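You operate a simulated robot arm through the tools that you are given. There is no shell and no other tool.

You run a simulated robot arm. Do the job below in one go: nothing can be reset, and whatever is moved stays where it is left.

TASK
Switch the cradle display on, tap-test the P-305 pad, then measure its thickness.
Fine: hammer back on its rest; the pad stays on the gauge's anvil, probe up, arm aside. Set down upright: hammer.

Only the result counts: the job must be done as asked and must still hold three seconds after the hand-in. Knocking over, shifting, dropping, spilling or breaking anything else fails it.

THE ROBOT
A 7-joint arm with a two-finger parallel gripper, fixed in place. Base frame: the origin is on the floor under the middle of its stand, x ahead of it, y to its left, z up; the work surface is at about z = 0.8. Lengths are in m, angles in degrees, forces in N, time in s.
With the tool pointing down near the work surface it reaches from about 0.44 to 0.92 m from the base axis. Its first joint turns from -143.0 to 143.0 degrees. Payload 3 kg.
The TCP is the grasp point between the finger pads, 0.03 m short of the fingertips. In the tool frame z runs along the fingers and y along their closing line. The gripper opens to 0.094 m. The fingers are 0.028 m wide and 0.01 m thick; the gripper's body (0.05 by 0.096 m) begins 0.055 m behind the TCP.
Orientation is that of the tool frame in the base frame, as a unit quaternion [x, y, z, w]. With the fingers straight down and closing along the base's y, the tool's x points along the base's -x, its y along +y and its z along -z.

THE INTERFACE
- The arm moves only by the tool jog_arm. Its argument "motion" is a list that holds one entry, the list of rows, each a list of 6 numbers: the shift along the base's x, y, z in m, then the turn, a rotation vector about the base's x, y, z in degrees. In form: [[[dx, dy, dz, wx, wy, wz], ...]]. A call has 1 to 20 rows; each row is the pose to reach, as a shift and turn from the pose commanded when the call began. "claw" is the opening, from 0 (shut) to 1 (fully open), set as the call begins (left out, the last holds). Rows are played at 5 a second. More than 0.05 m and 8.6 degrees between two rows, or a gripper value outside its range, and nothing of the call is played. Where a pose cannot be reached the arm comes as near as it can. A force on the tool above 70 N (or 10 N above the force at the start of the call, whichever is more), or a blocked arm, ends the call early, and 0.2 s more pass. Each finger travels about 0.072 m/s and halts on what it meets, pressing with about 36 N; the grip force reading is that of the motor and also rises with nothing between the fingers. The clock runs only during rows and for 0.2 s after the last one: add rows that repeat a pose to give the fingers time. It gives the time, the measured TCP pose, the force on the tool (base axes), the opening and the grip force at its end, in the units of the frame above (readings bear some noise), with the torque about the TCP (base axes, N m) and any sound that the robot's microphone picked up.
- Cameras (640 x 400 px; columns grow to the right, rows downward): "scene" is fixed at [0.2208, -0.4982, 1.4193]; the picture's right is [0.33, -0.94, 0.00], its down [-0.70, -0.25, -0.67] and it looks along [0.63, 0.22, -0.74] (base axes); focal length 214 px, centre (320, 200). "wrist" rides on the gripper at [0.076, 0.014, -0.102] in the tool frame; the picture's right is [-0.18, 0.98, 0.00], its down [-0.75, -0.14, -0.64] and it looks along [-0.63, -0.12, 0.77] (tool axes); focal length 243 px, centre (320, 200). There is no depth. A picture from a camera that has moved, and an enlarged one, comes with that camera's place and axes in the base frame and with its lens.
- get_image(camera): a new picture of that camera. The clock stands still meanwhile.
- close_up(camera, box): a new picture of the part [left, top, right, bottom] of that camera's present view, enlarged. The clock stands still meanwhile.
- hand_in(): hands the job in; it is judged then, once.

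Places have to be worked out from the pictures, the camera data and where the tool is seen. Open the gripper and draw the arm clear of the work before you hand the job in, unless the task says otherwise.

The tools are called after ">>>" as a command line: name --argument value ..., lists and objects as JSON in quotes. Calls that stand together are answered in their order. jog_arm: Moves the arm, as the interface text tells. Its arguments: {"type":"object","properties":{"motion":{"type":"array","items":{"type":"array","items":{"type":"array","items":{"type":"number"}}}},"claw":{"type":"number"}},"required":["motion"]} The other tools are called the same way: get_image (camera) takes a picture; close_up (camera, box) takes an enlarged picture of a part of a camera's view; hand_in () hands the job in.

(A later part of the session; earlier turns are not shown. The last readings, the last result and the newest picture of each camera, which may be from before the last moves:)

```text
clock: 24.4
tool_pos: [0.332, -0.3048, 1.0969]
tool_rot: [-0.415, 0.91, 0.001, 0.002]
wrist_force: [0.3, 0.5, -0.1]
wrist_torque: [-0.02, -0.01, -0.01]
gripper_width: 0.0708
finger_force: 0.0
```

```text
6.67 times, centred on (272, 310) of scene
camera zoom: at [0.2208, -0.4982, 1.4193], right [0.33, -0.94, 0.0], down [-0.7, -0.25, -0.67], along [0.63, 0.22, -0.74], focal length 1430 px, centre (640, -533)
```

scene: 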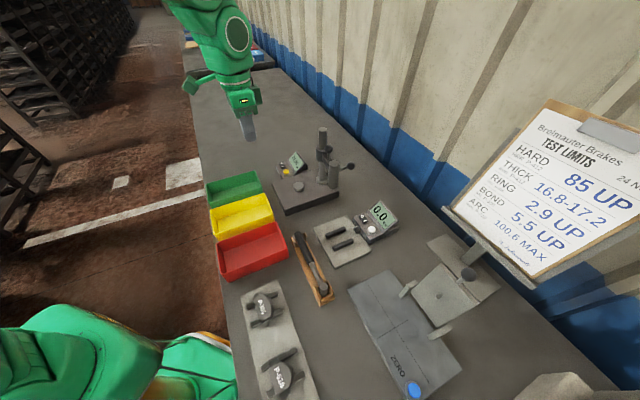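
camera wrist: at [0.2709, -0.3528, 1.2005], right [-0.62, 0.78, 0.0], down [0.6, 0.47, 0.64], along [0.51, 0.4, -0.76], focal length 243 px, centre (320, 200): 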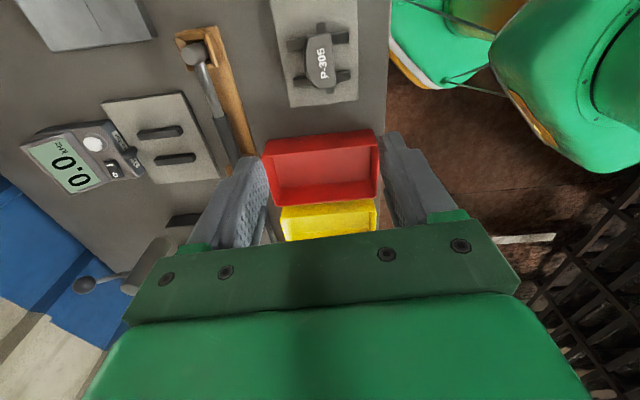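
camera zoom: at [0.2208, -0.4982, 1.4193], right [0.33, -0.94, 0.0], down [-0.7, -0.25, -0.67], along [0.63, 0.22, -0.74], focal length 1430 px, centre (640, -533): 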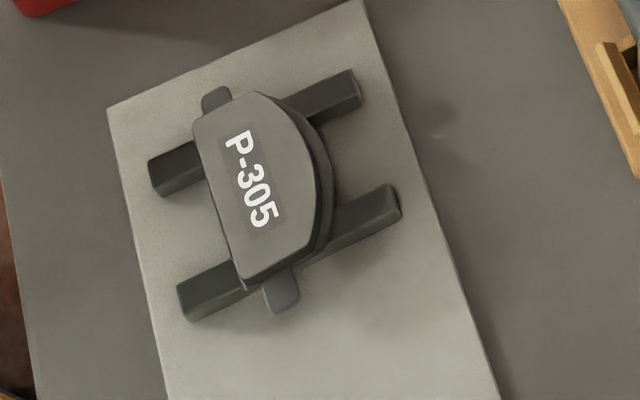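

The pad centre is near (0.327, −0.311), its top is at z 0.836, and its long axis at about 48.5° matches the tool yaw. I'll descend partway and verify.

>>> jog_arm --motion '[[[-0.0044, -0.0064, -0.045, 0, 0, 0], [-0.0044, -0.0064, -0.09, 0, 0, 0], [-0.0044, -0.0064, -0.135, 0, 0, 0], [-0.0044, -0.0064, -0.175, 0, 0, 0], [-0.0044, -0.0064, -0.19, 0, 0, 0], [-0.0044, -0.0064, -0.19, 0, 0, 0]]]'

>>> get_image --camera "wrist"

>>> close_up --camera "scene" --box '[220, 260, 330, 340]'

```text
clock: 25.8
tool_pos: [0.3271, -0.3104, 0.9054]
tool_rot: [-0.414, 0.91, 0.0, 0.002]
wrist_force: [-0.2, 0.1, -0.6]
wrist_torque: [0.0, 0.0, -0.03]
gripper_width: 0.0707
finger_force: 0.1
```

```text
taken
camera wrist: at [0.2666, -0.3589, 1.0093], right [-0.62, 0.78, 0.0], down [0.6, 0.47, 0.65], along [0.51, 0.4, -0.76], focal length 243 px, centre (320, 200)
```

wrist: 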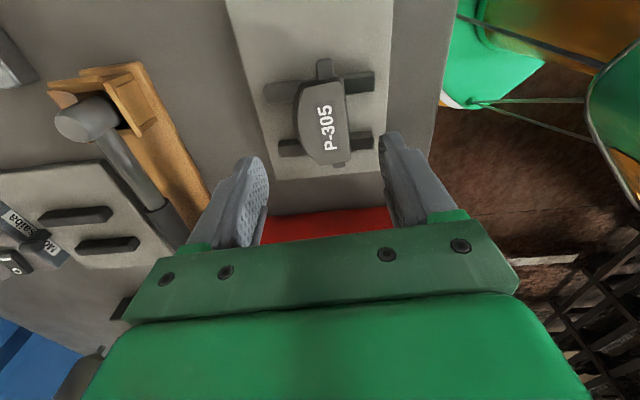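

```text
5.00 times, centred on (275, 300) of scene
camera zoom: at [0.2208, -0.4982, 1.4193], right [0.33, -0.94, 0.0], down [-0.7, -0.25, -0.67], along [0.63, 0.22, -0.74], focal length 1072 px, centre (545, -300)
```

zoom: 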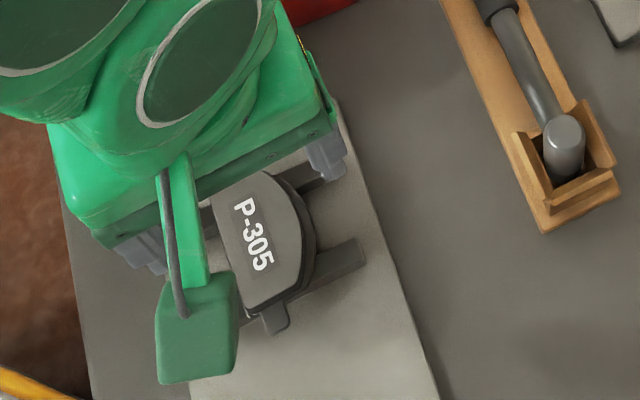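

The true TCP is (0.327, −0.311) and the pad is centred between the fingers. I'll descend to grasp height.

>>> jog_arm --motion '[[[0, 0, -0.025, 0, 0, 0], [0, 0, -0.045, 0, 0, 0], [0, 0, -0.056, 0, 0, 0], [0, 0, -0.056, 0, 0, 0]]]'

>>> close_up --camera "wrist" --box '[220, 60, 420, 220]'

>>> close_up --camera "scene" --box '[220, 270, 330, 340]'

```text
clock: 26.8
tool_pos: [0.3278, -0.3114, 0.8532]
tool_rot: [-0.414, 0.91, 0.001, 0.002]
wrist_force: [0.0, -0.2, -0.1]
wrist_torque: [-0.02, 0.01, 0.01]
gripper_width: 0.0705
finger_force: 0.1
```

```text
2.50 times, centred on (320, 140) of wrist
camera zoom: at [0.2664, -0.3585, 0.9551], right [-0.62, 0.79, 0.0], down [0.6, 0.47, 0.65], along [0.51, 0.4, -0.76], focal length 606 px, centre (320, 350)
```

zoom: 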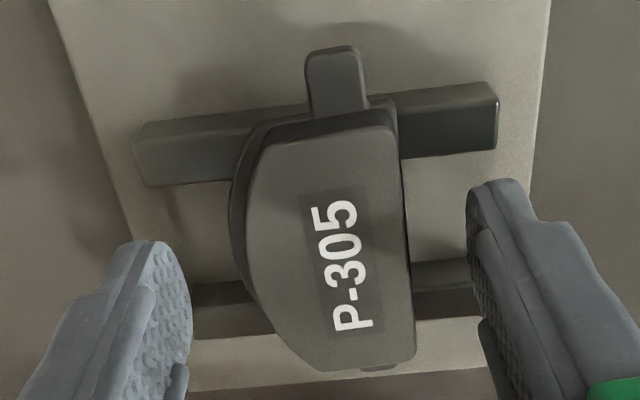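

```text
5.71 times, centred on (275, 305) of scene
camera zoom: at [0.2208, -0.4982, 1.4193], right [0.33, -0.94, 0.0], down [-0.7, -0.25, -0.67], along [0.63, 0.22, -0.74], focal length 1226 px, centre (577, -400)
```

zoom: 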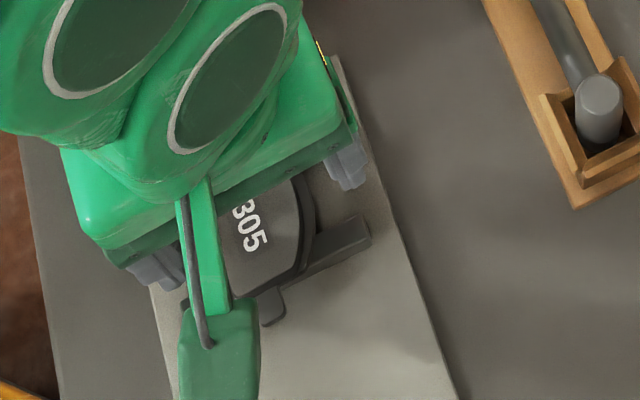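

The fingers straddle the pad. I'll lower 4 mm more and close.

>>> jog_arm --motion '[[[0, 0, -0.002, 0, 0, 0], [0, 0, -0.004, 0, 0, 0], [0, 0, -0.004, 0, 0, 0]]]'

>>> jog_arm --motion '[[[0, 0, 0, 0, 0, 0], [0, 0, 0, 0, 0, 0], [0, 0, 0, 0, 0, 0], [0, 0, 0, 0, 0, 0], [0, 0, 0, 0, 0, 0]]]' --claw 0.2

>>> close_up --camera "wrist" --box '[220, 60, 420, 220]'

```text
clock: 27.6
tool_pos: [0.3275, -0.3106, 0.8483]
tool_rot: [-0.415, 0.91, 0.001, 0.001]
wrist_force: [-0.4, -1.2, -0.3]
wrist_torque: [-0.02, -0.01, -0.01]
gripper_width: 0.0703
finger_force: 0.0
```

```text
clock: 28.8
tool_pos: [0.3271, -0.3112, 0.8488]
tool_rot: [-0.414, 0.91, 0.001, 0.001]
wrist_force: [-1.2, 1.1, 5.3]
wrist_torque: [0.03, 0.06, -0.08]
gripper_width: 0.0429
finger_force: 36.1
```

```text
2.50 times, centred on (320, 140) of wrist
camera zoom: at [0.266, -0.3582, 0.9509], right [-0.62, 0.78, 0.0], down [0.6, 0.47, 0.64], along [0.51, 0.4, -0.76], focal length 606 px, centre (320, 350)
```

zoom: 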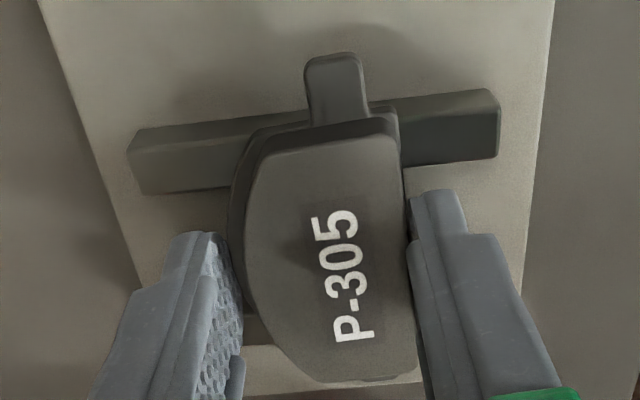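

The pad is gripped at a width of 43 mm with 36 N. I'll lift it slowly and check.

>>> jog_arm --motion '[[[0, 0, 0.01, 0, 0, 0], [0, 0, 0.025, 0, 0, 0], [0, 0, 0.05, 0, 0, 0], [0, 0, 0.08, 0, 0, 0], [0, 0, 0.11, 0, 0, 0], [0, 0, 0.11, 0, 0, 0]]]'

>>> get_image --camera "wrist"

>>> close_up --camera "scene" --box '[200, 220, 360, 340]'

```text
clock: 30.1
tool_pos: [0.3275, -0.3105, 0.959]
tool_rot: [-0.414, 0.91, 0.0, 0.001]
wrist_force: [0.3, -0.9, -2.3]
wrist_torque: [-0.02, 0.0, -0.01]
gripper_width: 0.043
finger_force: 36.3
```

```text
taken
camera wrist: at [0.267, -0.3592, 1.062], right [-0.62, 0.78, 0.0], down [0.6, 0.47, 0.65], along [0.51, 0.4, -0.76], focal length 243 px, centre (320, 200)
```

wrist: 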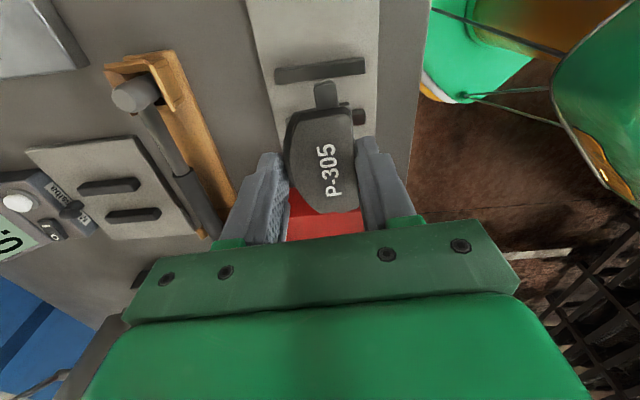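

```text
3.33 times, centred on (280, 280) of scene
camera zoom: at [0.2208, -0.4982, 1.4193], right [0.33, -0.94, 0.0], down [-0.7, -0.25, -0.67], along [0.63, 0.22, -0.74], focal length 715 px, centre (453, -67)
```

zoom: 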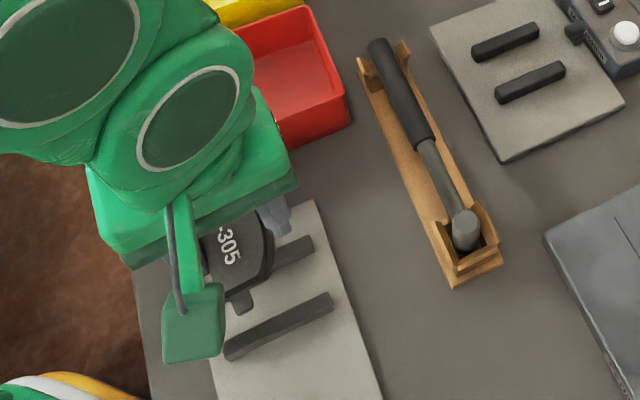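

The pad is held firmly and level. I'll carry it over to the cradle, whose strip midpoint is near (0.590, −0.433), at a safe height.

>>> jog_arm --motion '[[[0.03, -0.014, 0.012, 0, 0, 0], [0.068, -0.0315, 0.012, 0, 0, -0.3], [0.106, -0.049, 0.012, 0, 0, -0.6], [0.144, -0.0667, 0.012, 0, 0, -0.9], [0.182, -0.0843, 0.012, 0, 0, -1.2], [0.22, -0.102, 0.012, 0, 0, -1.3], [0.25, -0.1155, 0.012, 0, 0, -1.3], [0.2635, -0.122, 0.012, 0, 0, -1.3], [0.2635, -0.122, 0.012, 0, 0, -1.3]]]'

>>> get_image --camera "wrist"

>>> close_up --camera "scene" --box '[280, 180, 420, 280]'

```text
clock: 32.1
tool_pos: [0.5916, -0.4325, 0.9702]
tool_rot: [-0.404, 0.915, 0.0, 0.002]
wrist_force: [0.1, 0.8, -2.0]
wrist_torque: [0.0, -0.01, 0.03]
gripper_width: 0.0433
finger_force: 36.2
```

```text
taken
camera wrist: at [0.5293, -0.479, 1.0736], right [-0.6, 0.8, 0.0], down [0.61, 0.46, 0.65], along [0.52, 0.39, -0.76], focal length 243 px, centre (320, 200)
```

wrist: 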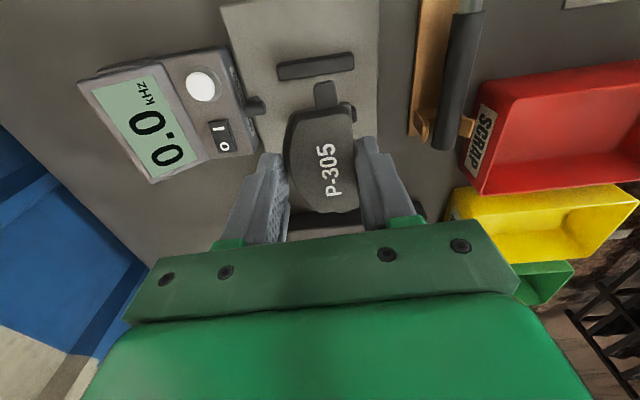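

```text
4.00 times, centred on (350, 230) of scene
camera zoom: at [0.2208, -0.4982, 1.4193], right [0.33, -0.94, 0.0], down [-0.7, -0.25, -0.67], along [0.63, 0.22, -0.74], focal length 858 px, centre (200, 80)
```

zoom: 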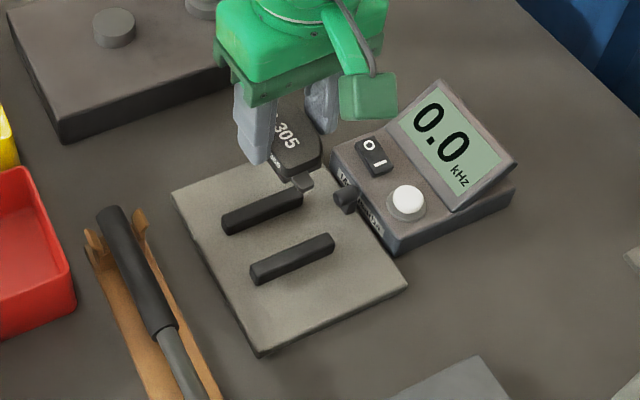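

The pad is aligned above the cradle strips, with the true TCP at (0.591, −0.432, 0.972). I'll lower it to just above the strips.

>>> jog_arm --motion '[[[0, 0, -0.04, 0, 0, 0], [0, 0, -0.075, 0, 0, 0], [0, 0, -0.1, 0, 0, 0], [0, 0, -0.112, 0, 0, 0], [0, 0, -0.112, 0, 0, 0]]]'

>>> close_up --camera "scene" --box '[300, 200, 400, 270]'

>>> get_image --camera "wrist"

```text
clock: 33.4
tool_pos: [0.5903, -0.4327, 0.857]
tool_rot: [-0.404, 0.915, 0.001, 0.001]
wrist_force: [-5.3, 4.1, 11.0]
wrist_torque: [0.31, 0.3, -0.01]
gripper_width: 0.0433
finger_force: 36.0
```

```text
5.71 times, centred on (350, 235) of scene
camera zoom: at [0.2208, -0.4982, 1.4193], right [0.33, -0.94, 0.0], down [-0.7, -0.25, -0.67], along [0.63, 0.22, -0.74], focal length 1226 px, centre (149, 0)
```

zoom: 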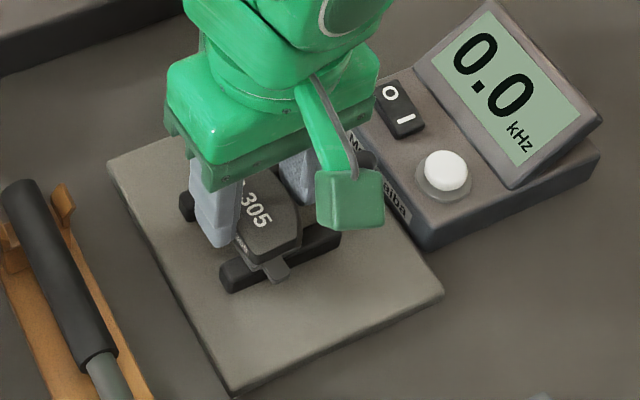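

```text
taken
camera wrist: at [0.5275, -0.4791, 0.9609], right [-0.6, 0.8, 0.0], down [0.61, 0.46, 0.64], along [0.52, 0.39, -0.76], focal length 243 px, centre (320, 200)
```

wrist: 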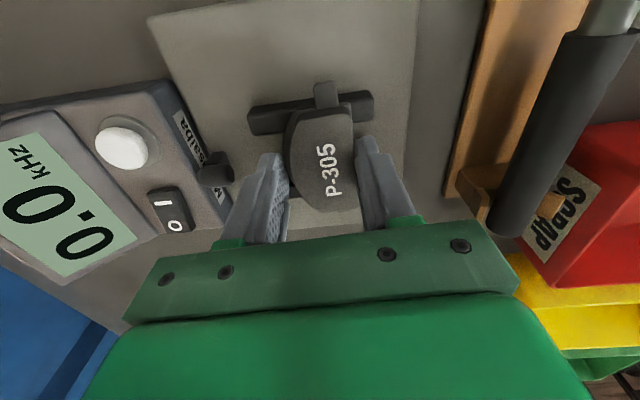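

The upward force is already 11 N, so the pad is touching the strips a bit higher than I expected. I'll check closely before releasing.

>>> close_up --camera "scene" --box '[325, 222, 381, 257]'

>>> close_up --camera "wrist" --box '[200, 60, 420, 230]'

```text
11.43 times, centred on (353, 240) of scene
camera zoom: at [0.2208, -0.4982, 1.4193], right [0.33, -0.94, 0.0], down [-0.7, -0.25, -0.67], along [0.63, 0.22, -0.74], focal length 2451 px, centre (-57, -251)
```

zoom: 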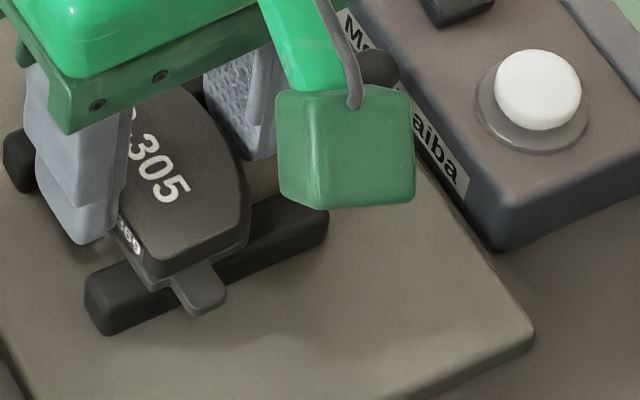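

```text
2.35 times, centred on (310, 145) of wrist
camera zoom: at [0.5275, -0.4791, 0.9609], right [-0.6, 0.8, 0.0], down [0.61, 0.46, 0.64], along [0.52, 0.39, -0.76], focal length 571 px, centre (344, 329)
```

zoom: 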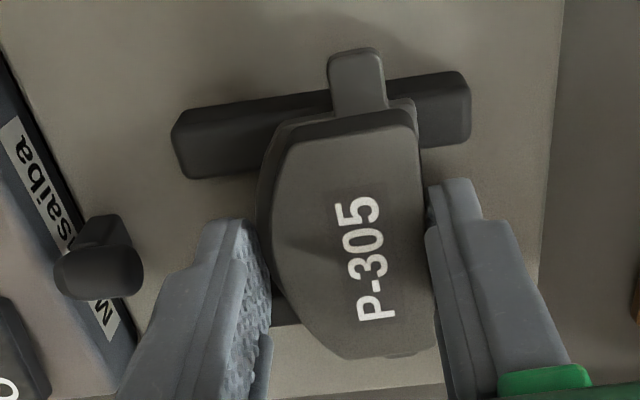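

The lower plate sits on the strips, with the flat side touching first. I'll release by opening just enough to clear the pad.

>>> jog_arm --motion '[[[0, 0, 0, 0, 0, 0], [0, 0, 0, 0, 0, 0], [0, 0, 0, 0, 0, 0], [0, 0, 0, 0, 0, 0]]]' --claw 0.64

>>> close_up --camera "wrist" --box '[200, 60, 420, 230]'

>>> close_up --camera "scene" --box '[325, 222, 381, 257]'

```text
clock: 34.4
tool_pos: [0.5892, -0.4333, 0.8573]
tool_rot: [-0.404, 0.915, 0.0, 0.002]
wrist_force: [0.2, 0.8, 0.1]
wrist_torque: [0.05, 0.0, 0.02]
gripper_width: 0.0601
finger_force: 0.1
```

```text
2.35 times, centred on (310, 145) of wrist
camera zoom: at [0.5276, -0.4792, 0.9608], right [-0.6, 0.8, 0.0], down [0.61, 0.46, 0.64], along [0.51, 0.39, -0.76], focal length 571 px, centre (344, 329)
```

zoom: 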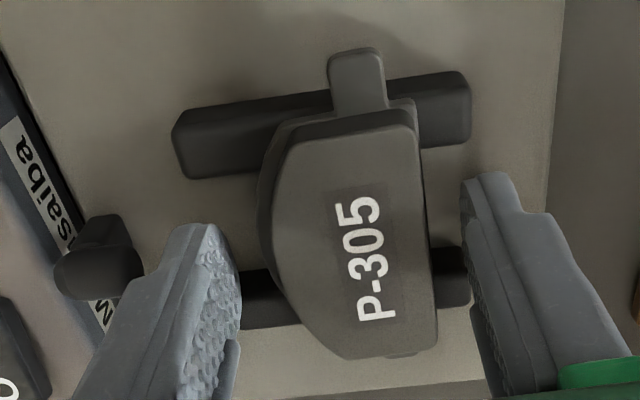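

```text
11.43 times, centred on (353, 240) of scene
camera zoom: at [0.2208, -0.4982, 1.4193], right [0.33, -0.94, 0.0], down [-0.7, -0.25, -0.67], along [0.63, 0.22, -0.74], focal length 2451 px, centre (-57, -251)
```

zoom: 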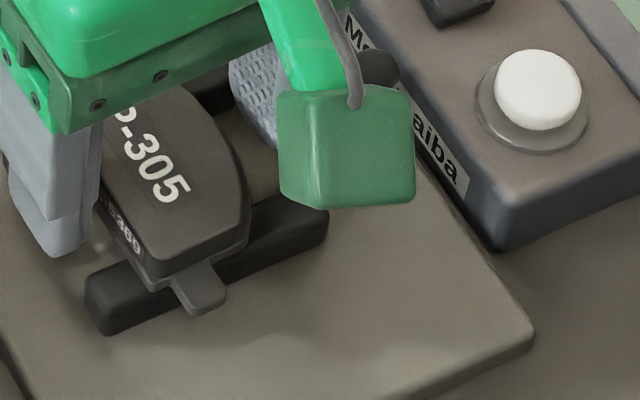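

The pad rests squarely on both strips. I'll raise the gripper straight up and then view the result.

>>> jog_arm --motion '[[[0, 0, 0.02, 0, 0, 0], [0, 0, 0.05, 0, 0, 0], [0, 0, 0.09, 0, 0, 0], [0, 0, 0.13, 0, 0, 0], [0, 0, 0.17, 0, 0, 0], [0, 0, 0.2, 0, 0, 0], [0, 0, 0.2, 0, 0, 0]]]'

>>> get_image --camera "wrist"

>>> close_up --camera "scene" --box '[310, 205, 390, 265]'

>>> close_up --camera "wrist" --box '[230, 0, 430, 130]'

```text
clock: 36.0
tool_pos: [0.5898, -0.4355, 1.0593]
tool_rot: [-0.403, 0.915, 0.0, 0.002]
wrist_force: [0.1, -0.4, -0.4]
wrist_torque: [0.0, 0.03, 0.01]
gripper_width: 0.0603
finger_force: 0.1
```

```text
taken
camera wrist: at [0.5271, -0.4819, 1.162], right [-0.6, 0.8, 0.0], down [0.61, 0.46, 0.65], along [0.52, 0.39, -0.76], focal length 243 px, centre (320, 200)
```

wrist: 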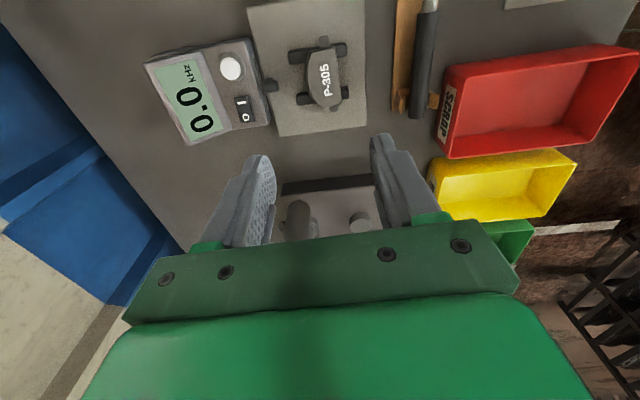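

```text
6.67 times, centred on (350, 235) of scene
camera zoom: at [0.2208, -0.4982, 1.4193], right [0.33, -0.94, 0.0], down [-0.7, -0.25, -0.67], along [0.63, 0.22, -0.74], focal length 1430 px, centre (120, -33)
```

zoom: 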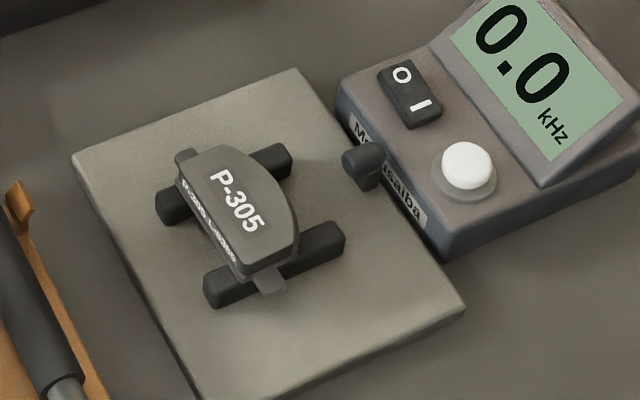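

```text
3.08 times, centred on (330, 65) of wrist
camera zoom: at [0.5271, -0.4819, 1.162], right [-0.6, 0.8, 0.0], down [0.61, 0.46, 0.65], along [0.52, 0.39, -0.76], focal length 746 px, centre (289, 615)
```

zoom: 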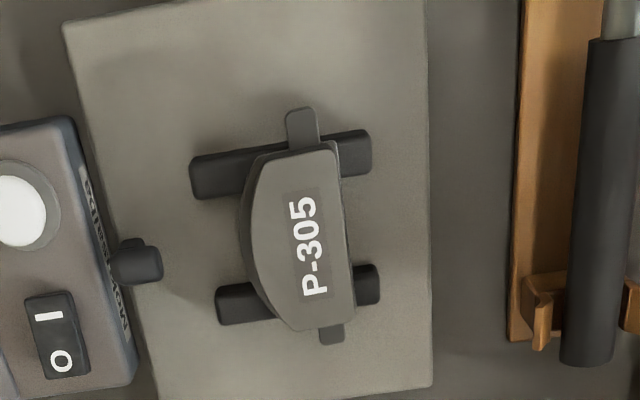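

The pad sits on the cradle with its top near z 0.844 and centre near (0.590, −0.4325). Next is the hammer: I'll move above its grip at about (0.486, −0.370), aligned with the handle at about 44.7°.

>>> jog_arm --motion '[[[-0.03, 0.019, 0, 0, 0, -1], [-0.065, 0.042, -0.02, 0, 0, -2], [-0.1025, 0.0654, -0.05, 0, 0, -2.9], [-0.1025, 0.0654, -0.09, 0, 0, -2.9], [-0.1025, 0.0654, -0.09, 0, 0, -2.9]]]'

>>> get_image --camera "wrist"

>>> close_up --camera "wrist" --box '[220, 0, 420, 200]'

>>> close_up --camera "scene" --box '[280, 225, 344, 309]'

```text
refused: row 3 steps farther than a row can; nothing moved
```

```text
taken
camera wrist: at [0.5271, -0.4819, 1.162], right [-0.6, 0.8, 0.0], down [0.61, 0.46, 0.65], along [0.52, 0.39, -0.76], focal length 243 px, centre (320, 200)
```

wrist: 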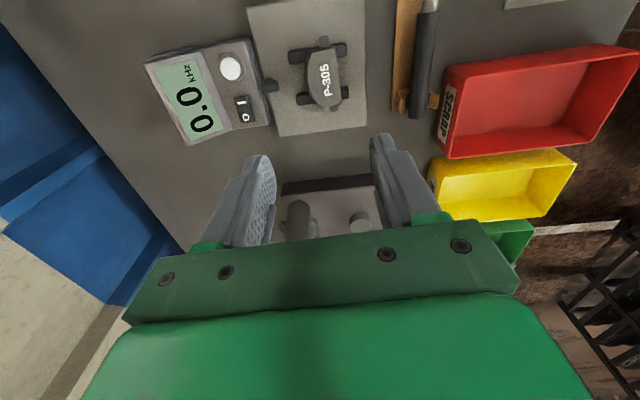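

```text
2.00 times, centred on (320, 100) of wrist
camera zoom: at [0.5271, -0.4819, 1.162], right [-0.6, 0.8, 0.0], down [0.61, 0.46, 0.65], along [0.52, 0.39, -0.76], focal length 485 px, centre (320, 400)
```

zoom: 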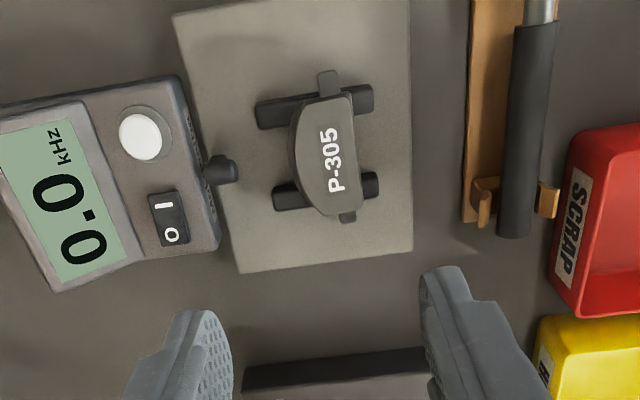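

```text
4.76 times, centred on (312, 267) of scene
camera zoom: at [0.2208, -0.4982, 1.4193], right [0.33, -0.94, 0.0], down [-0.7, -0.25, -0.67], along [0.63, 0.22, -0.74], focal length 1021 px, centre (358, -119)
```

zoom: 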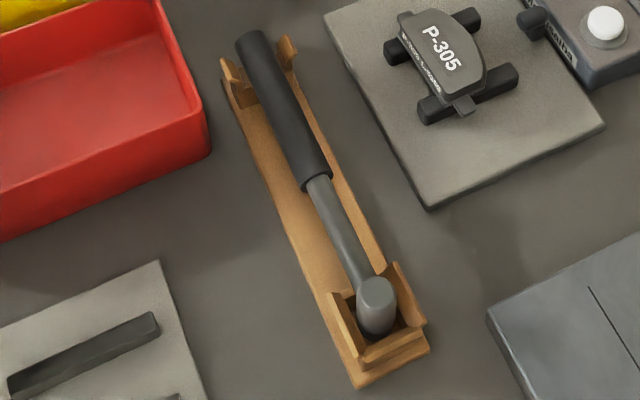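

That call was refused because one step was too long. I'll send it again with smaller steps.

>>> jog_arm --motion '[[[-0.03, 0.019, 0, 0, 0, -1], [-0.065, 0.042, -0.015, 0, 0, -2], [-0.09, 0.058, -0.035, 0, 0, -2.9], [-0.1025, 0.0654, -0.06, 0, 0, -2.9], [-0.1025, 0.0654, -0.09, 0, 0, -2.9], [-0.1025, 0.0654, -0.09, 0, 0, -2.9]]]'

>>> get_image --camera "wrist"

>>> close_up --camera "wrist" --box '[230, 0, 410, 180]'

```text
clock: 37.4
tool_pos: [0.4887, -0.368, 0.9688]
tool_rot: [-0.38, 0.925, 0.001, 0.001]
wrist_force: [-0.3, 0.0, -0.2]
wrist_torque: [0.0, 0.02, 0.03]
gripper_width: 0.0603
finger_force: 0.0
```

```text
taken
camera wrist: at [0.4237, -0.4117, 1.0711], right [-0.56, 0.83, 0.0], down [0.63, 0.43, 0.65], along [0.53, 0.36, -0.76], focal length 243 px, centre (320, 200)
```

wrist: 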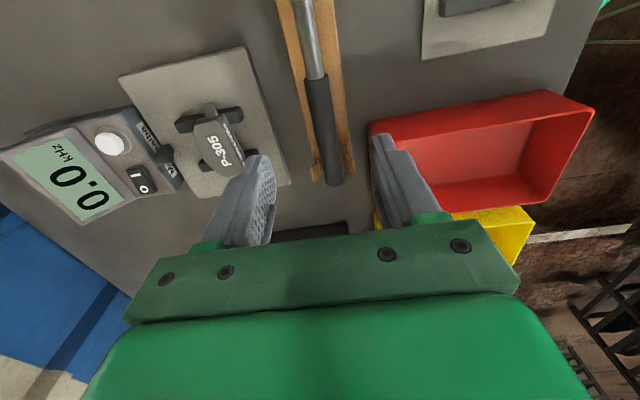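

```text
2.22 times, centred on (320, 90) of wrist
camera zoom: at [0.4237, -0.4117, 1.0711], right [-0.56, 0.83, 0.0], down [0.63, 0.43, 0.65], along [0.53, 0.36, -0.76], focal length 539 px, centre (320, 444)
```

zoom: 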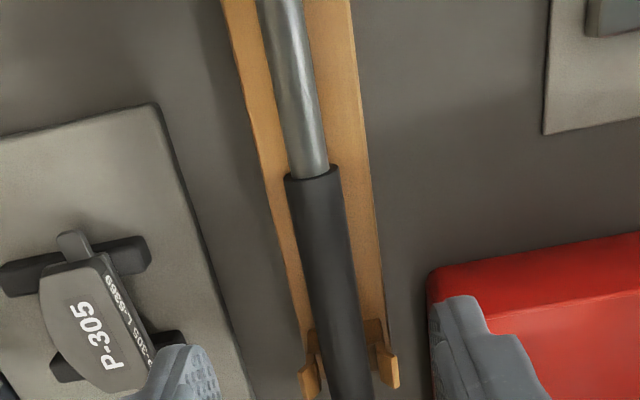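

The handle axis passes near (0.4856, −0.3690) at 44.6°, in line with the tool. I'll make a 2 mm correction and descend around the grip.

>>> jog_arm --motion '[[[-0.0018, -0.0007, -0.04, 0, 0, 0], [-0.0018, -0.0007, -0.075, 0, 0, 0], [-0.0018, -0.0007, -0.1, 0, 0, 0], [-0.0018, -0.0007, -0.115, 0, 0, 0], [-0.0018, -0.0007, -0.115, 0, 0, 0]]]'

>>> get_image --camera "wrist"

>>> close_up --camera "scene" --box '[270, 220, 350, 310]'

```text
clock: 38.5
tool_pos: [0.4852, -0.3682, 0.8531]
tool_rot: [-0.38, 0.925, 0.0, 0.002]
wrist_force: [-0.7, 0.0, -0.9]
wrist_torque: [-0.02, 0.03, 0.0]
gripper_width: 0.0605
finger_force: 0.0
```

```text
taken
camera wrist: at [0.4206, -0.4112, 0.9563], right [-0.56, 0.83, 0.0], down [0.63, 0.43, 0.65], along [0.53, 0.36, -0.76], focal length 243 px, centre (320, 200)
```

wrist: 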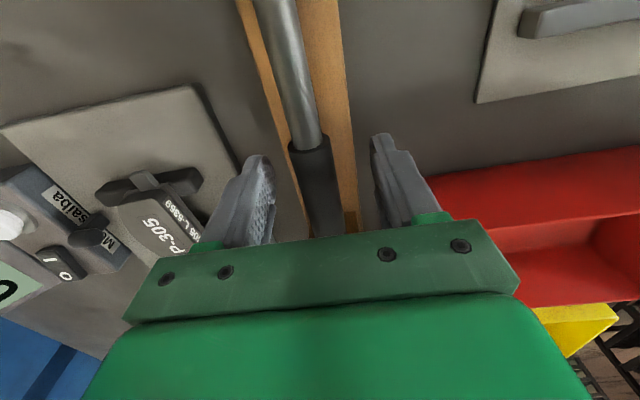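

```text
4.44 times, centred on (310, 265) of scene
camera zoom: at [0.2208, -0.4982, 1.4193], right [0.33, -0.94, 0.0], down [-0.7, -0.25, -0.67], along [0.63, 0.22, -0.74], focal length 953 px, centre (364, -89)
```

zoom: 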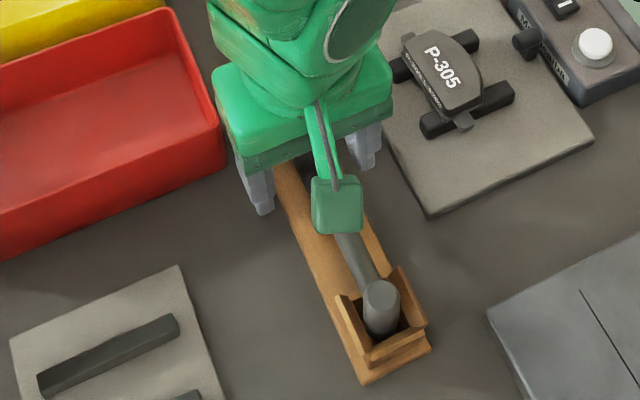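

The fingers straddle the grip with about 1 mm of alignment error. I'll lower 3 mm and close on the handle.

>>> jog_arm --motion '[[[0, -0.001, -0.002, 0, 0, 0], [0, -0.001, -0.003, 0, 0, 0]]]'

>>> jog_arm --motion '[[[0, 0, 0, 0, 0, 0], [0, 0, 0, 0, 0, 0], [0, 0, 0, 0, 0, 0], [0, 0, 0, 0, 0, 0], [0, 0, 0, 0, 0, 0]]]' --claw 0.05

>>> close_up --camera "scene" --box '[270, 220, 350, 310]'

>>> get_image --camera "wrist"

```text
clock: 39.1
tool_pos: [0.4861, -0.3703, 0.8502]
tool_rot: [-0.381, 0.925, 0.001, 0.001]
wrist_force: [0.8, -0.6, 0.1]
wrist_torque: [-0.01, -0.02, 0.01]
gripper_width: 0.0605
finger_force: 0.0
```

```text
clock: 40.4
tool_pos: [0.4864, -0.3697, 0.8497]
tool_rot: [-0.38, 0.925, 0.001, 0.001]
wrist_force: [0.4, 1.2, -0.2]
wrist_torque: [-0.01, 0.01, 0.05]
gripper_width: 0.0247
finger_force: 35.7
```

```text
4.44 times, centred on (310, 265) of scene
camera zoom: at [0.2208, -0.4982, 1.4193], right [0.33, -0.94, 0.0], down [-0.7, -0.25, -0.67], along [0.63, 0.22, -0.74], focal length 953 px, centre (364, -89)
```

zoom: 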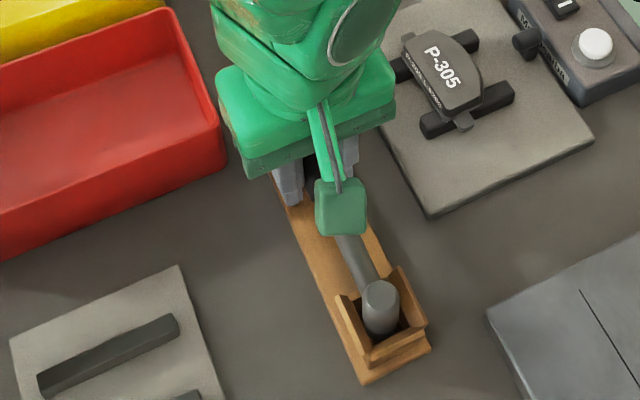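

```text
taken
camera wrist: at [0.4212, -0.4127, 0.9535], right [-0.56, 0.83, 0.0], down [0.63, 0.43, 0.65], along [0.53, 0.36, -0.76], focal length 243 px, centre (320, 200)
```

wrist: 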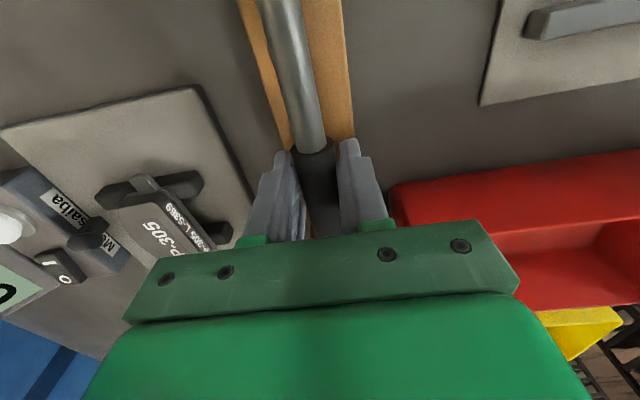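

The hammer is gripped at a handle width of 24.7 mm, with the camera at (0.4212, −0.4127, 0.9535); I'll note that for the return. I'll lift straight up slowly.

>>> jog_arm --motion '[[[0, 0, 0.005, 0, 0, 0], [0, 0, 0.015, 0, 0, 0], [0, 0, 0.03, 0, 0, 0], [0, 0, 0.05, 0, 0, 0], [0, 0, 0.075, 0, 0, 0], [0, 0, 0.1, 0, 0, 0], [0, 0, 0.12, 0, 0, 0], [0, 0, 0.12, 0, 0, 0]]]'

>>> get_image --camera "wrist"

>>> close_up --camera "scene" --box '[260, 200, 360, 310]'

```text
clock: 42.1
tool_pos: [0.4861, -0.37, 0.9728]
tool_rot: [-0.381, 0.925, 0.0, 0.002]
wrist_force: [-0.6, 0.1, -1.3]
wrist_torque: [0.02, -0.03, 0.01]
gripper_width: 0.0248
finger_force: 36.2
```

```text
taken
camera wrist: at [0.421, -0.4125, 1.0755], right [-0.56, 0.83, 0.0], down [0.63, 0.43, 0.65], along [0.53, 0.36, -0.76], focal length 243 px, centre (320, 200)
```

wrist: 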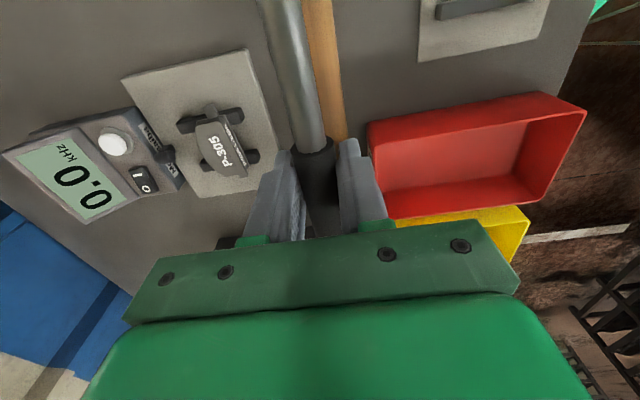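

```text
3.64 times, centred on (310, 255) of scene
camera zoom: at [0.2208, -0.4982, 1.4193], right [0.33, -0.94, 0.0], down [-0.7, -0.25, -0.67], along [0.63, 0.22, -0.74], focal length 780 px, centre (356, 0)
```

zoom: 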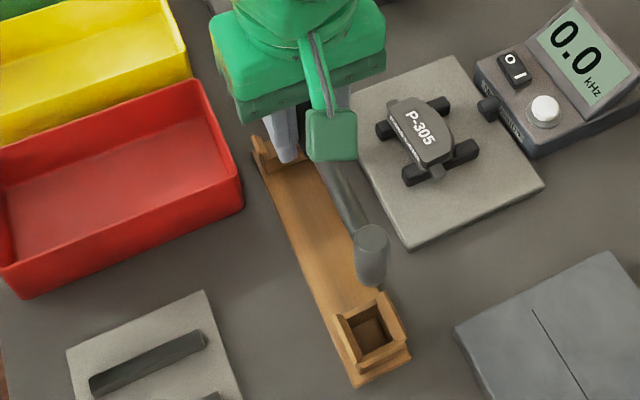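

The hammer is up, weighing only about 1.2 N, with its head hanging vertical. I'll bring the head over the pad centre by rotating about 25° so the gripper stays clear of the gauge.

>>> jog_arm --motion '[[[0.025, 0.006, 0.01, 0, 0, 5], [0.053, 0.012, 0.015, 0, 0, 10], [0.083, 0.018, 0.015, 0, 0, 15], [0.111, 0.024, 0.015, 0, 0, 20], [0.1383, 0.0305, 0.015, 0, 0, 25.3], [0.1383, 0.0305, 0.015, 0, 0, 25.3]]]'

>>> get_image --camera "wrist"

>>> close_up --camera "scene" --box '[290, 170, 410, 270]'

```text
clock: 43.5
tool_pos: [0.6242, -0.3396, 0.9854]
tool_rot: [-0.574, 0.819, 0.002, 0.002]
wrist_force: [-0.2, 0.1, -0.9]
wrist_torque: [0.04, -0.03, -0.02]
gripper_width: 0.0244
finger_force: 36.1
```

```text
taken
camera wrist: at [0.5855, -0.4068, 1.0885], right [-0.86, 0.51, 0.0], down [0.39, 0.66, 0.64], along [0.33, 0.56, -0.76], focal length 243 px, centre (320, 200)
```

wrist: 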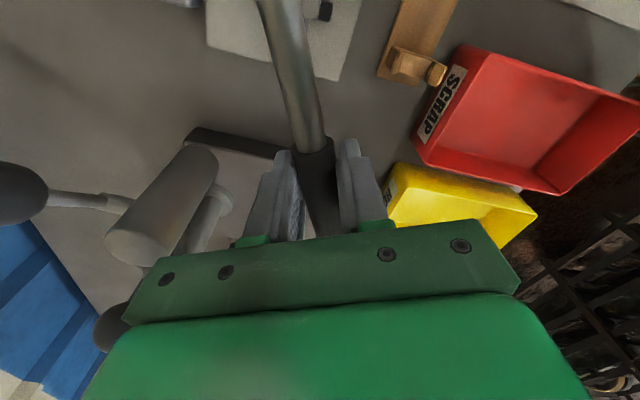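

```text
4.00 times, centred on (350, 220) of scene
camera zoom: at [0.2208, -0.4982, 1.4193], right [0.33, -0.94, 0.0], down [-0.7, -0.25, -0.67], along [0.63, 0.22, -0.74], focal length 858 px, centre (200, 120)
```

zoom: 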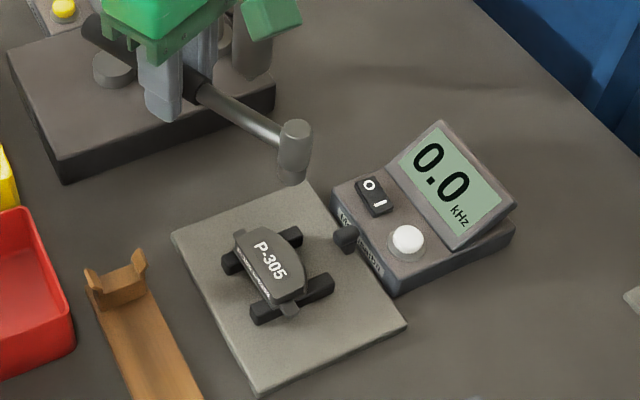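

The head is over the pad centre, its bottom face about 36 mm below the TCP. I'll lower it to about 20 mm above the pad and check.

>>> jog_arm --motion '[[[-0.001, 0.001, -0.03, 0, 0, 0], [-0.001, 0.001, -0.055, 0, 0, 0], [-0.001, 0.001, -0.075, 0, 0, 0], [-0.001, 0.001, -0.086, 0, 0, 0], [-0.001, 0.001, -0.086, 0, 0, 0]]]'

>>> close_up --camera "scene" --box '[320, 205, 392, 255]'

>>> get_image --camera "wrist"

```text
clock: 44.8
tool_pos: [0.6229, -0.3383, 0.8983]
tool_rot: [-0.573, 0.819, 0.001, 0.001]
wrist_force: [-0.2, 0.1, -1.5]
wrist_torque: [0.03, 0.0, 0.02]
gripper_width: 0.0242
finger_force: 36.4
```

```text
8.00 times, centred on (356, 230) of scene
camera zoom: at [0.2208, -0.4982, 1.4193], right [0.33, -0.94, 0.0], down [-0.7, -0.25, -0.67], along [0.63, 0.22, -0.74], focal length 1716 px, centre (32, -40)
```

zoom: 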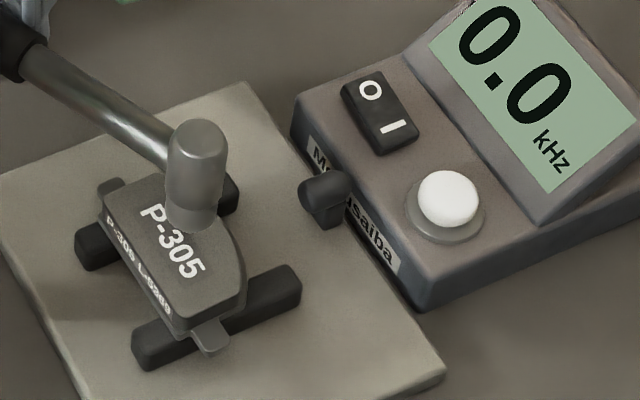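

```text
taken
camera wrist: at [0.5841, -0.4045, 1.0013], right [-0.86, 0.51, 0.0], down [0.39, 0.66, 0.64], along [0.33, 0.56, -0.76], focal length 243 px, centre (320, 200)
```

wrist: 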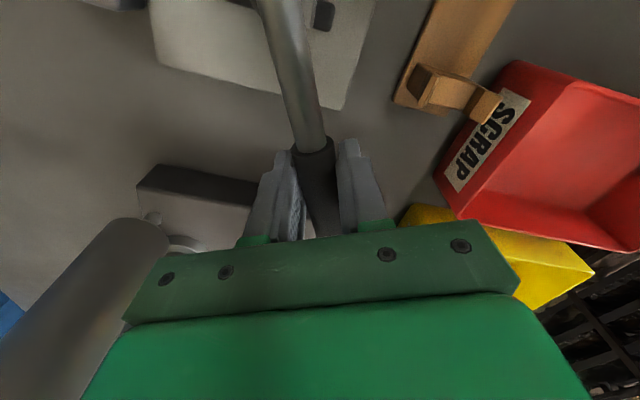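

The head bottom is about 19 mm above the pad top and centred. I'll make a brisk light tap: quickly down about 2 mm past contact, then straight back up.

>>> jog_arm --motion '[[[0, 0, -0.008, 0, 0, 0], [0, 0, -0.02, 0, 0, 0], [0, 0, 0.0, 0, 0, 0], [0, 0, 0.01, 0, 0, 0]]]'

>>> close_up --camera "scene" --box '[320, 195, 400, 255]'

```text
clock: 45.8
tool_pos: [0.6242, -0.3381, 0.9097]
tool_rot: [-0.574, 0.819, 0.001, 0.001]
wrist_force: [-0.1, -0.3, -1.2]
wrist_torque: [0.03, -0.02, -0.02]
gripper_width: 0.0242
finger_force: 36.9
```

```text
6.67 times, centred on (360, 225) of scene
camera zoom: at [0.2208, -0.4982, 1.4193], right [0.33, -0.94, 0.0], down [-0.7, -0.25, -0.67], along [0.63, 0.22, -0.74], focal length 1430 px, centre (53, 33)
```

zoom: 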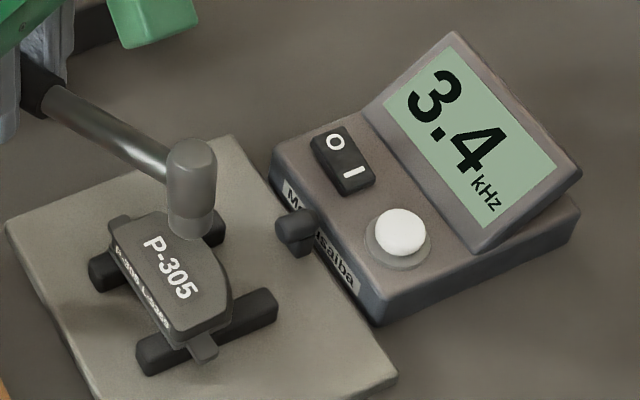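

The display reads 3.4 kHz, so the tap registered. Now I'll return the hammer by retracing the path: up first, then rotate back over the rest.

>>> jog_arm --motion '[[[0, 0, 0.03, 0, 0, 0], [0, 0, 0.06, 0, 0, 0], [0, 0, 0.08, 0, 0, 0], [-0.027, -0.0063, 0.08, 0, 0, -5], [-0.055, -0.0125, 0.08, 0, 0, -10], [-0.083, -0.0188, 0.08, 0, 0, -15], [-0.111, -0.025, 0.08, 0, 0, -20], [-0.138, -0.0312, 0.08, 0, 0, -25.3], [-0.138, -0.0312, 0.08, 0, 0, -25.3]]]'

>>> get_image --camera "wrist"

>>> close_up --camera "scene" --box '[260, 190, 420, 310]'

```text
clock: 47.8
tool_pos: [0.4856, -0.3689, 0.988]
tool_rot: [-0.38, 0.925, 0.001, 0.002]
wrist_force: [-0.3, 0.3, -1.0]
wrist_torque: [0.01, 0.02, -0.01]
gripper_width: 0.0236
finger_force: 36.1
```

```text
taken
camera wrist: at [0.4211, -0.4113, 1.0917], right [-0.56, 0.83, 0.0], down [0.63, 0.43, 0.64], along [0.53, 0.36, -0.76], focal length 243 px, centre (320, 200)
```

wrist: 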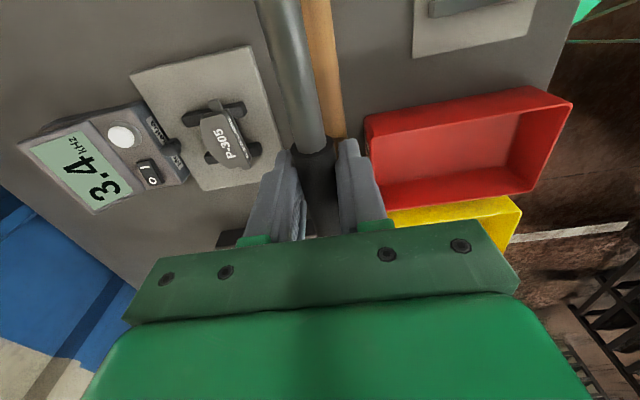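

```text
3.33 times, centred on (340, 250) of scene
camera zoom: at [0.2208, -0.4982, 1.4193], right [0.33, -0.94, 0.0], down [-0.7, -0.25, -0.67], along [0.63, 0.22, -0.74], focal length 715 px, centre (253, 33)
```

zoom: 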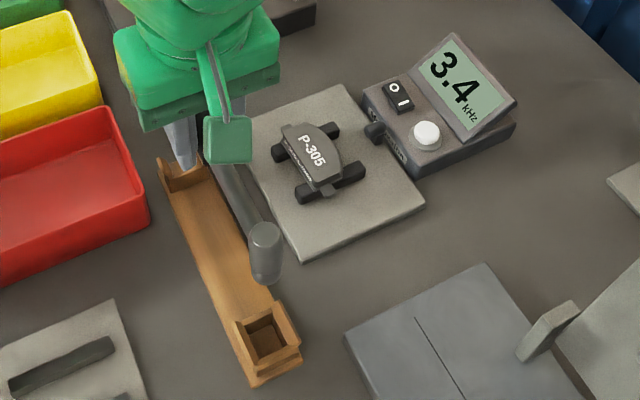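

The hammer is back above the rest. The tap may have tilted it slightly in the grip, so I'll check the head's attitude before lowering.

>>> close_up --camera "scene" --box '[300, 225, 348, 309]'

>>> close_up --camera "wrist" --box '[240, 0, 400, 180]'

```text
4.76 times, centred on (324, 267) of scene
camera zoom: at [0.2208, -0.4982, 1.4193], right [0.33, -0.94, 0.0], down [-0.7, -0.25, -0.67], along [0.63, 0.22, -0.74], focal length 1021 px, centre (301, -119)
```

zoom: 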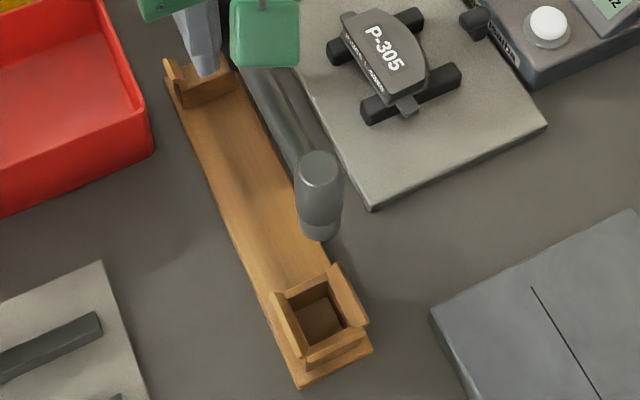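

```text
2.22 times, centred on (320, 90) of wrist
camera zoom: at [0.4211, -0.4113, 1.0917], right [-0.56, 0.83, 0.0], down [0.63, 0.43, 0.64], along [0.53, 0.36, -0.76], focal length 539 px, centre (320, 444)
```

zoom: 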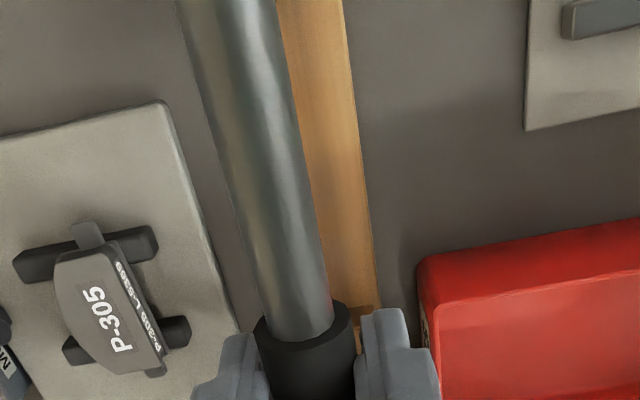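

I'll zoom further on the head to measure its tilt.

>>> close_up --camera "scene" --box '[314, 250, 346, 270]'

>>> close_up --camera "scene" --box '[308, 278, 348, 308]'

>>> close_up --camera "scene" --box '[285, 225, 325, 250]'

```text
16.00 times, centred on (330, 260) of scene
camera zoom: at [0.2208, -0.4982, 1.4193], right [0.33, -0.94, 0.0], down [-0.7, -0.25, -0.67], along [0.63, 0.22, -0.74], focal length 3432 px, centre (160, -760)
```

zoom: 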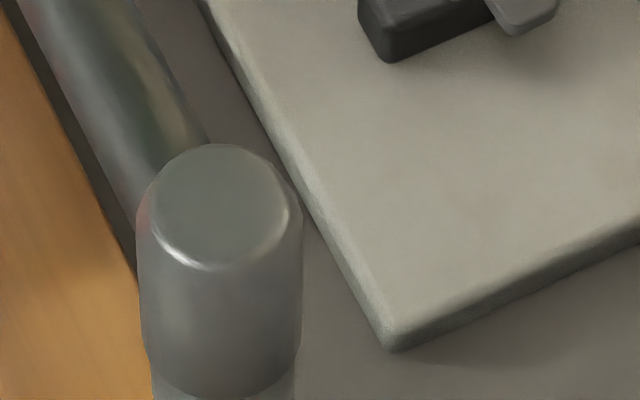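

```text
13.33 times, centred on (328, 293) of scene
camera zoom: at [0.2208, -0.4982, 1.4193], right [0.33, -0.94, 0.0], down [-0.7, -0.25, -0.67], along [0.63, 0.22, -0.74], focal length 2860 px, centre (213, -1040)
```

zoom: 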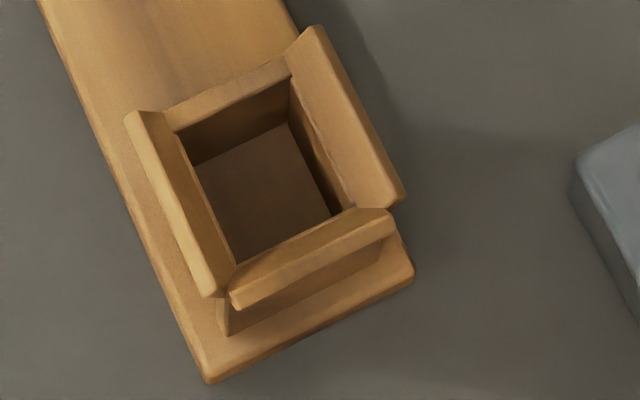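

```text
16.00 times, centred on (305, 238) of scene
camera zoom: at [0.2208, -0.4982, 1.4193], right [0.33, -0.94, 0.0], down [-0.7, -0.25, -0.67], along [0.63, 0.22, -0.74], focal length 3432 px, centre (560, -400)
```

zoom: 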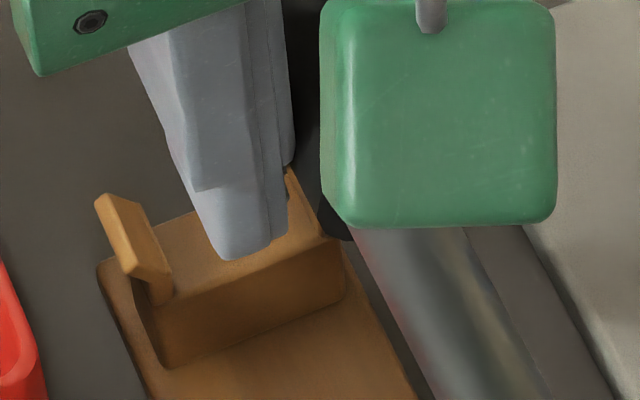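

The head is nearly vertical, tilted up by 2–3° at most. I'll correct y by −1.4 mm to match the pick pose and lower the head into the box, stopping a few millimetres high to check the force.

>>> jog_arm --motion '[[[0, -0.0014, -0.04, 0, 0, 0], [0, -0.0014, -0.075, 0, 0, 0], [0, -0.0014, -0.085, 0, 0, 0], [0, -0.0014, -0.085, 0, 0, 0]]]'

>>> close_up --camera "scene" --box '[300, 260, 356, 305]'

>>> get_image --camera "wrist"

```text
clock: 48.8
tool_pos: [0.4868, -0.3689, 0.9036]
tool_rot: [-0.381, 0.925, 0.0, 0.002]
wrist_force: [-0.4, 0.0, -0.7]
wrist_torque: [0.0, -0.01, -0.03]
gripper_width: 0.0235
finger_force: 36.2
```

```text
8.89 times, centred on (328, 282) of scene
camera zoom: at [0.2208, -0.4982, 1.4193], right [0.33, -0.94, 0.0], down [-0.7, -0.25, -0.67], along [0.63, 0.22, -0.74], focal length 1906 px, centre (249, -533)
```

zoom: 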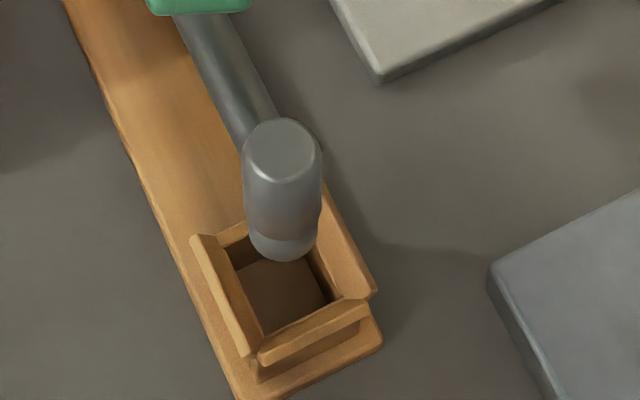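

```text
taken
camera wrist: at [0.4219, -0.412, 1.0064], right [-0.56, 0.83, 0.0], down [0.63, 0.43, 0.64], along [0.53, 0.36, -0.76], focal length 243 px, centre (320, 200)
```

wrist: 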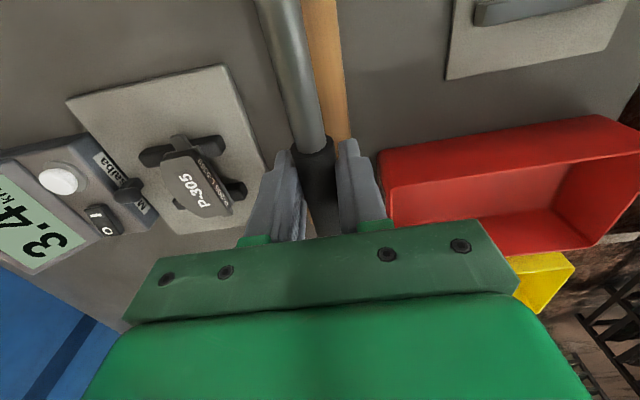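

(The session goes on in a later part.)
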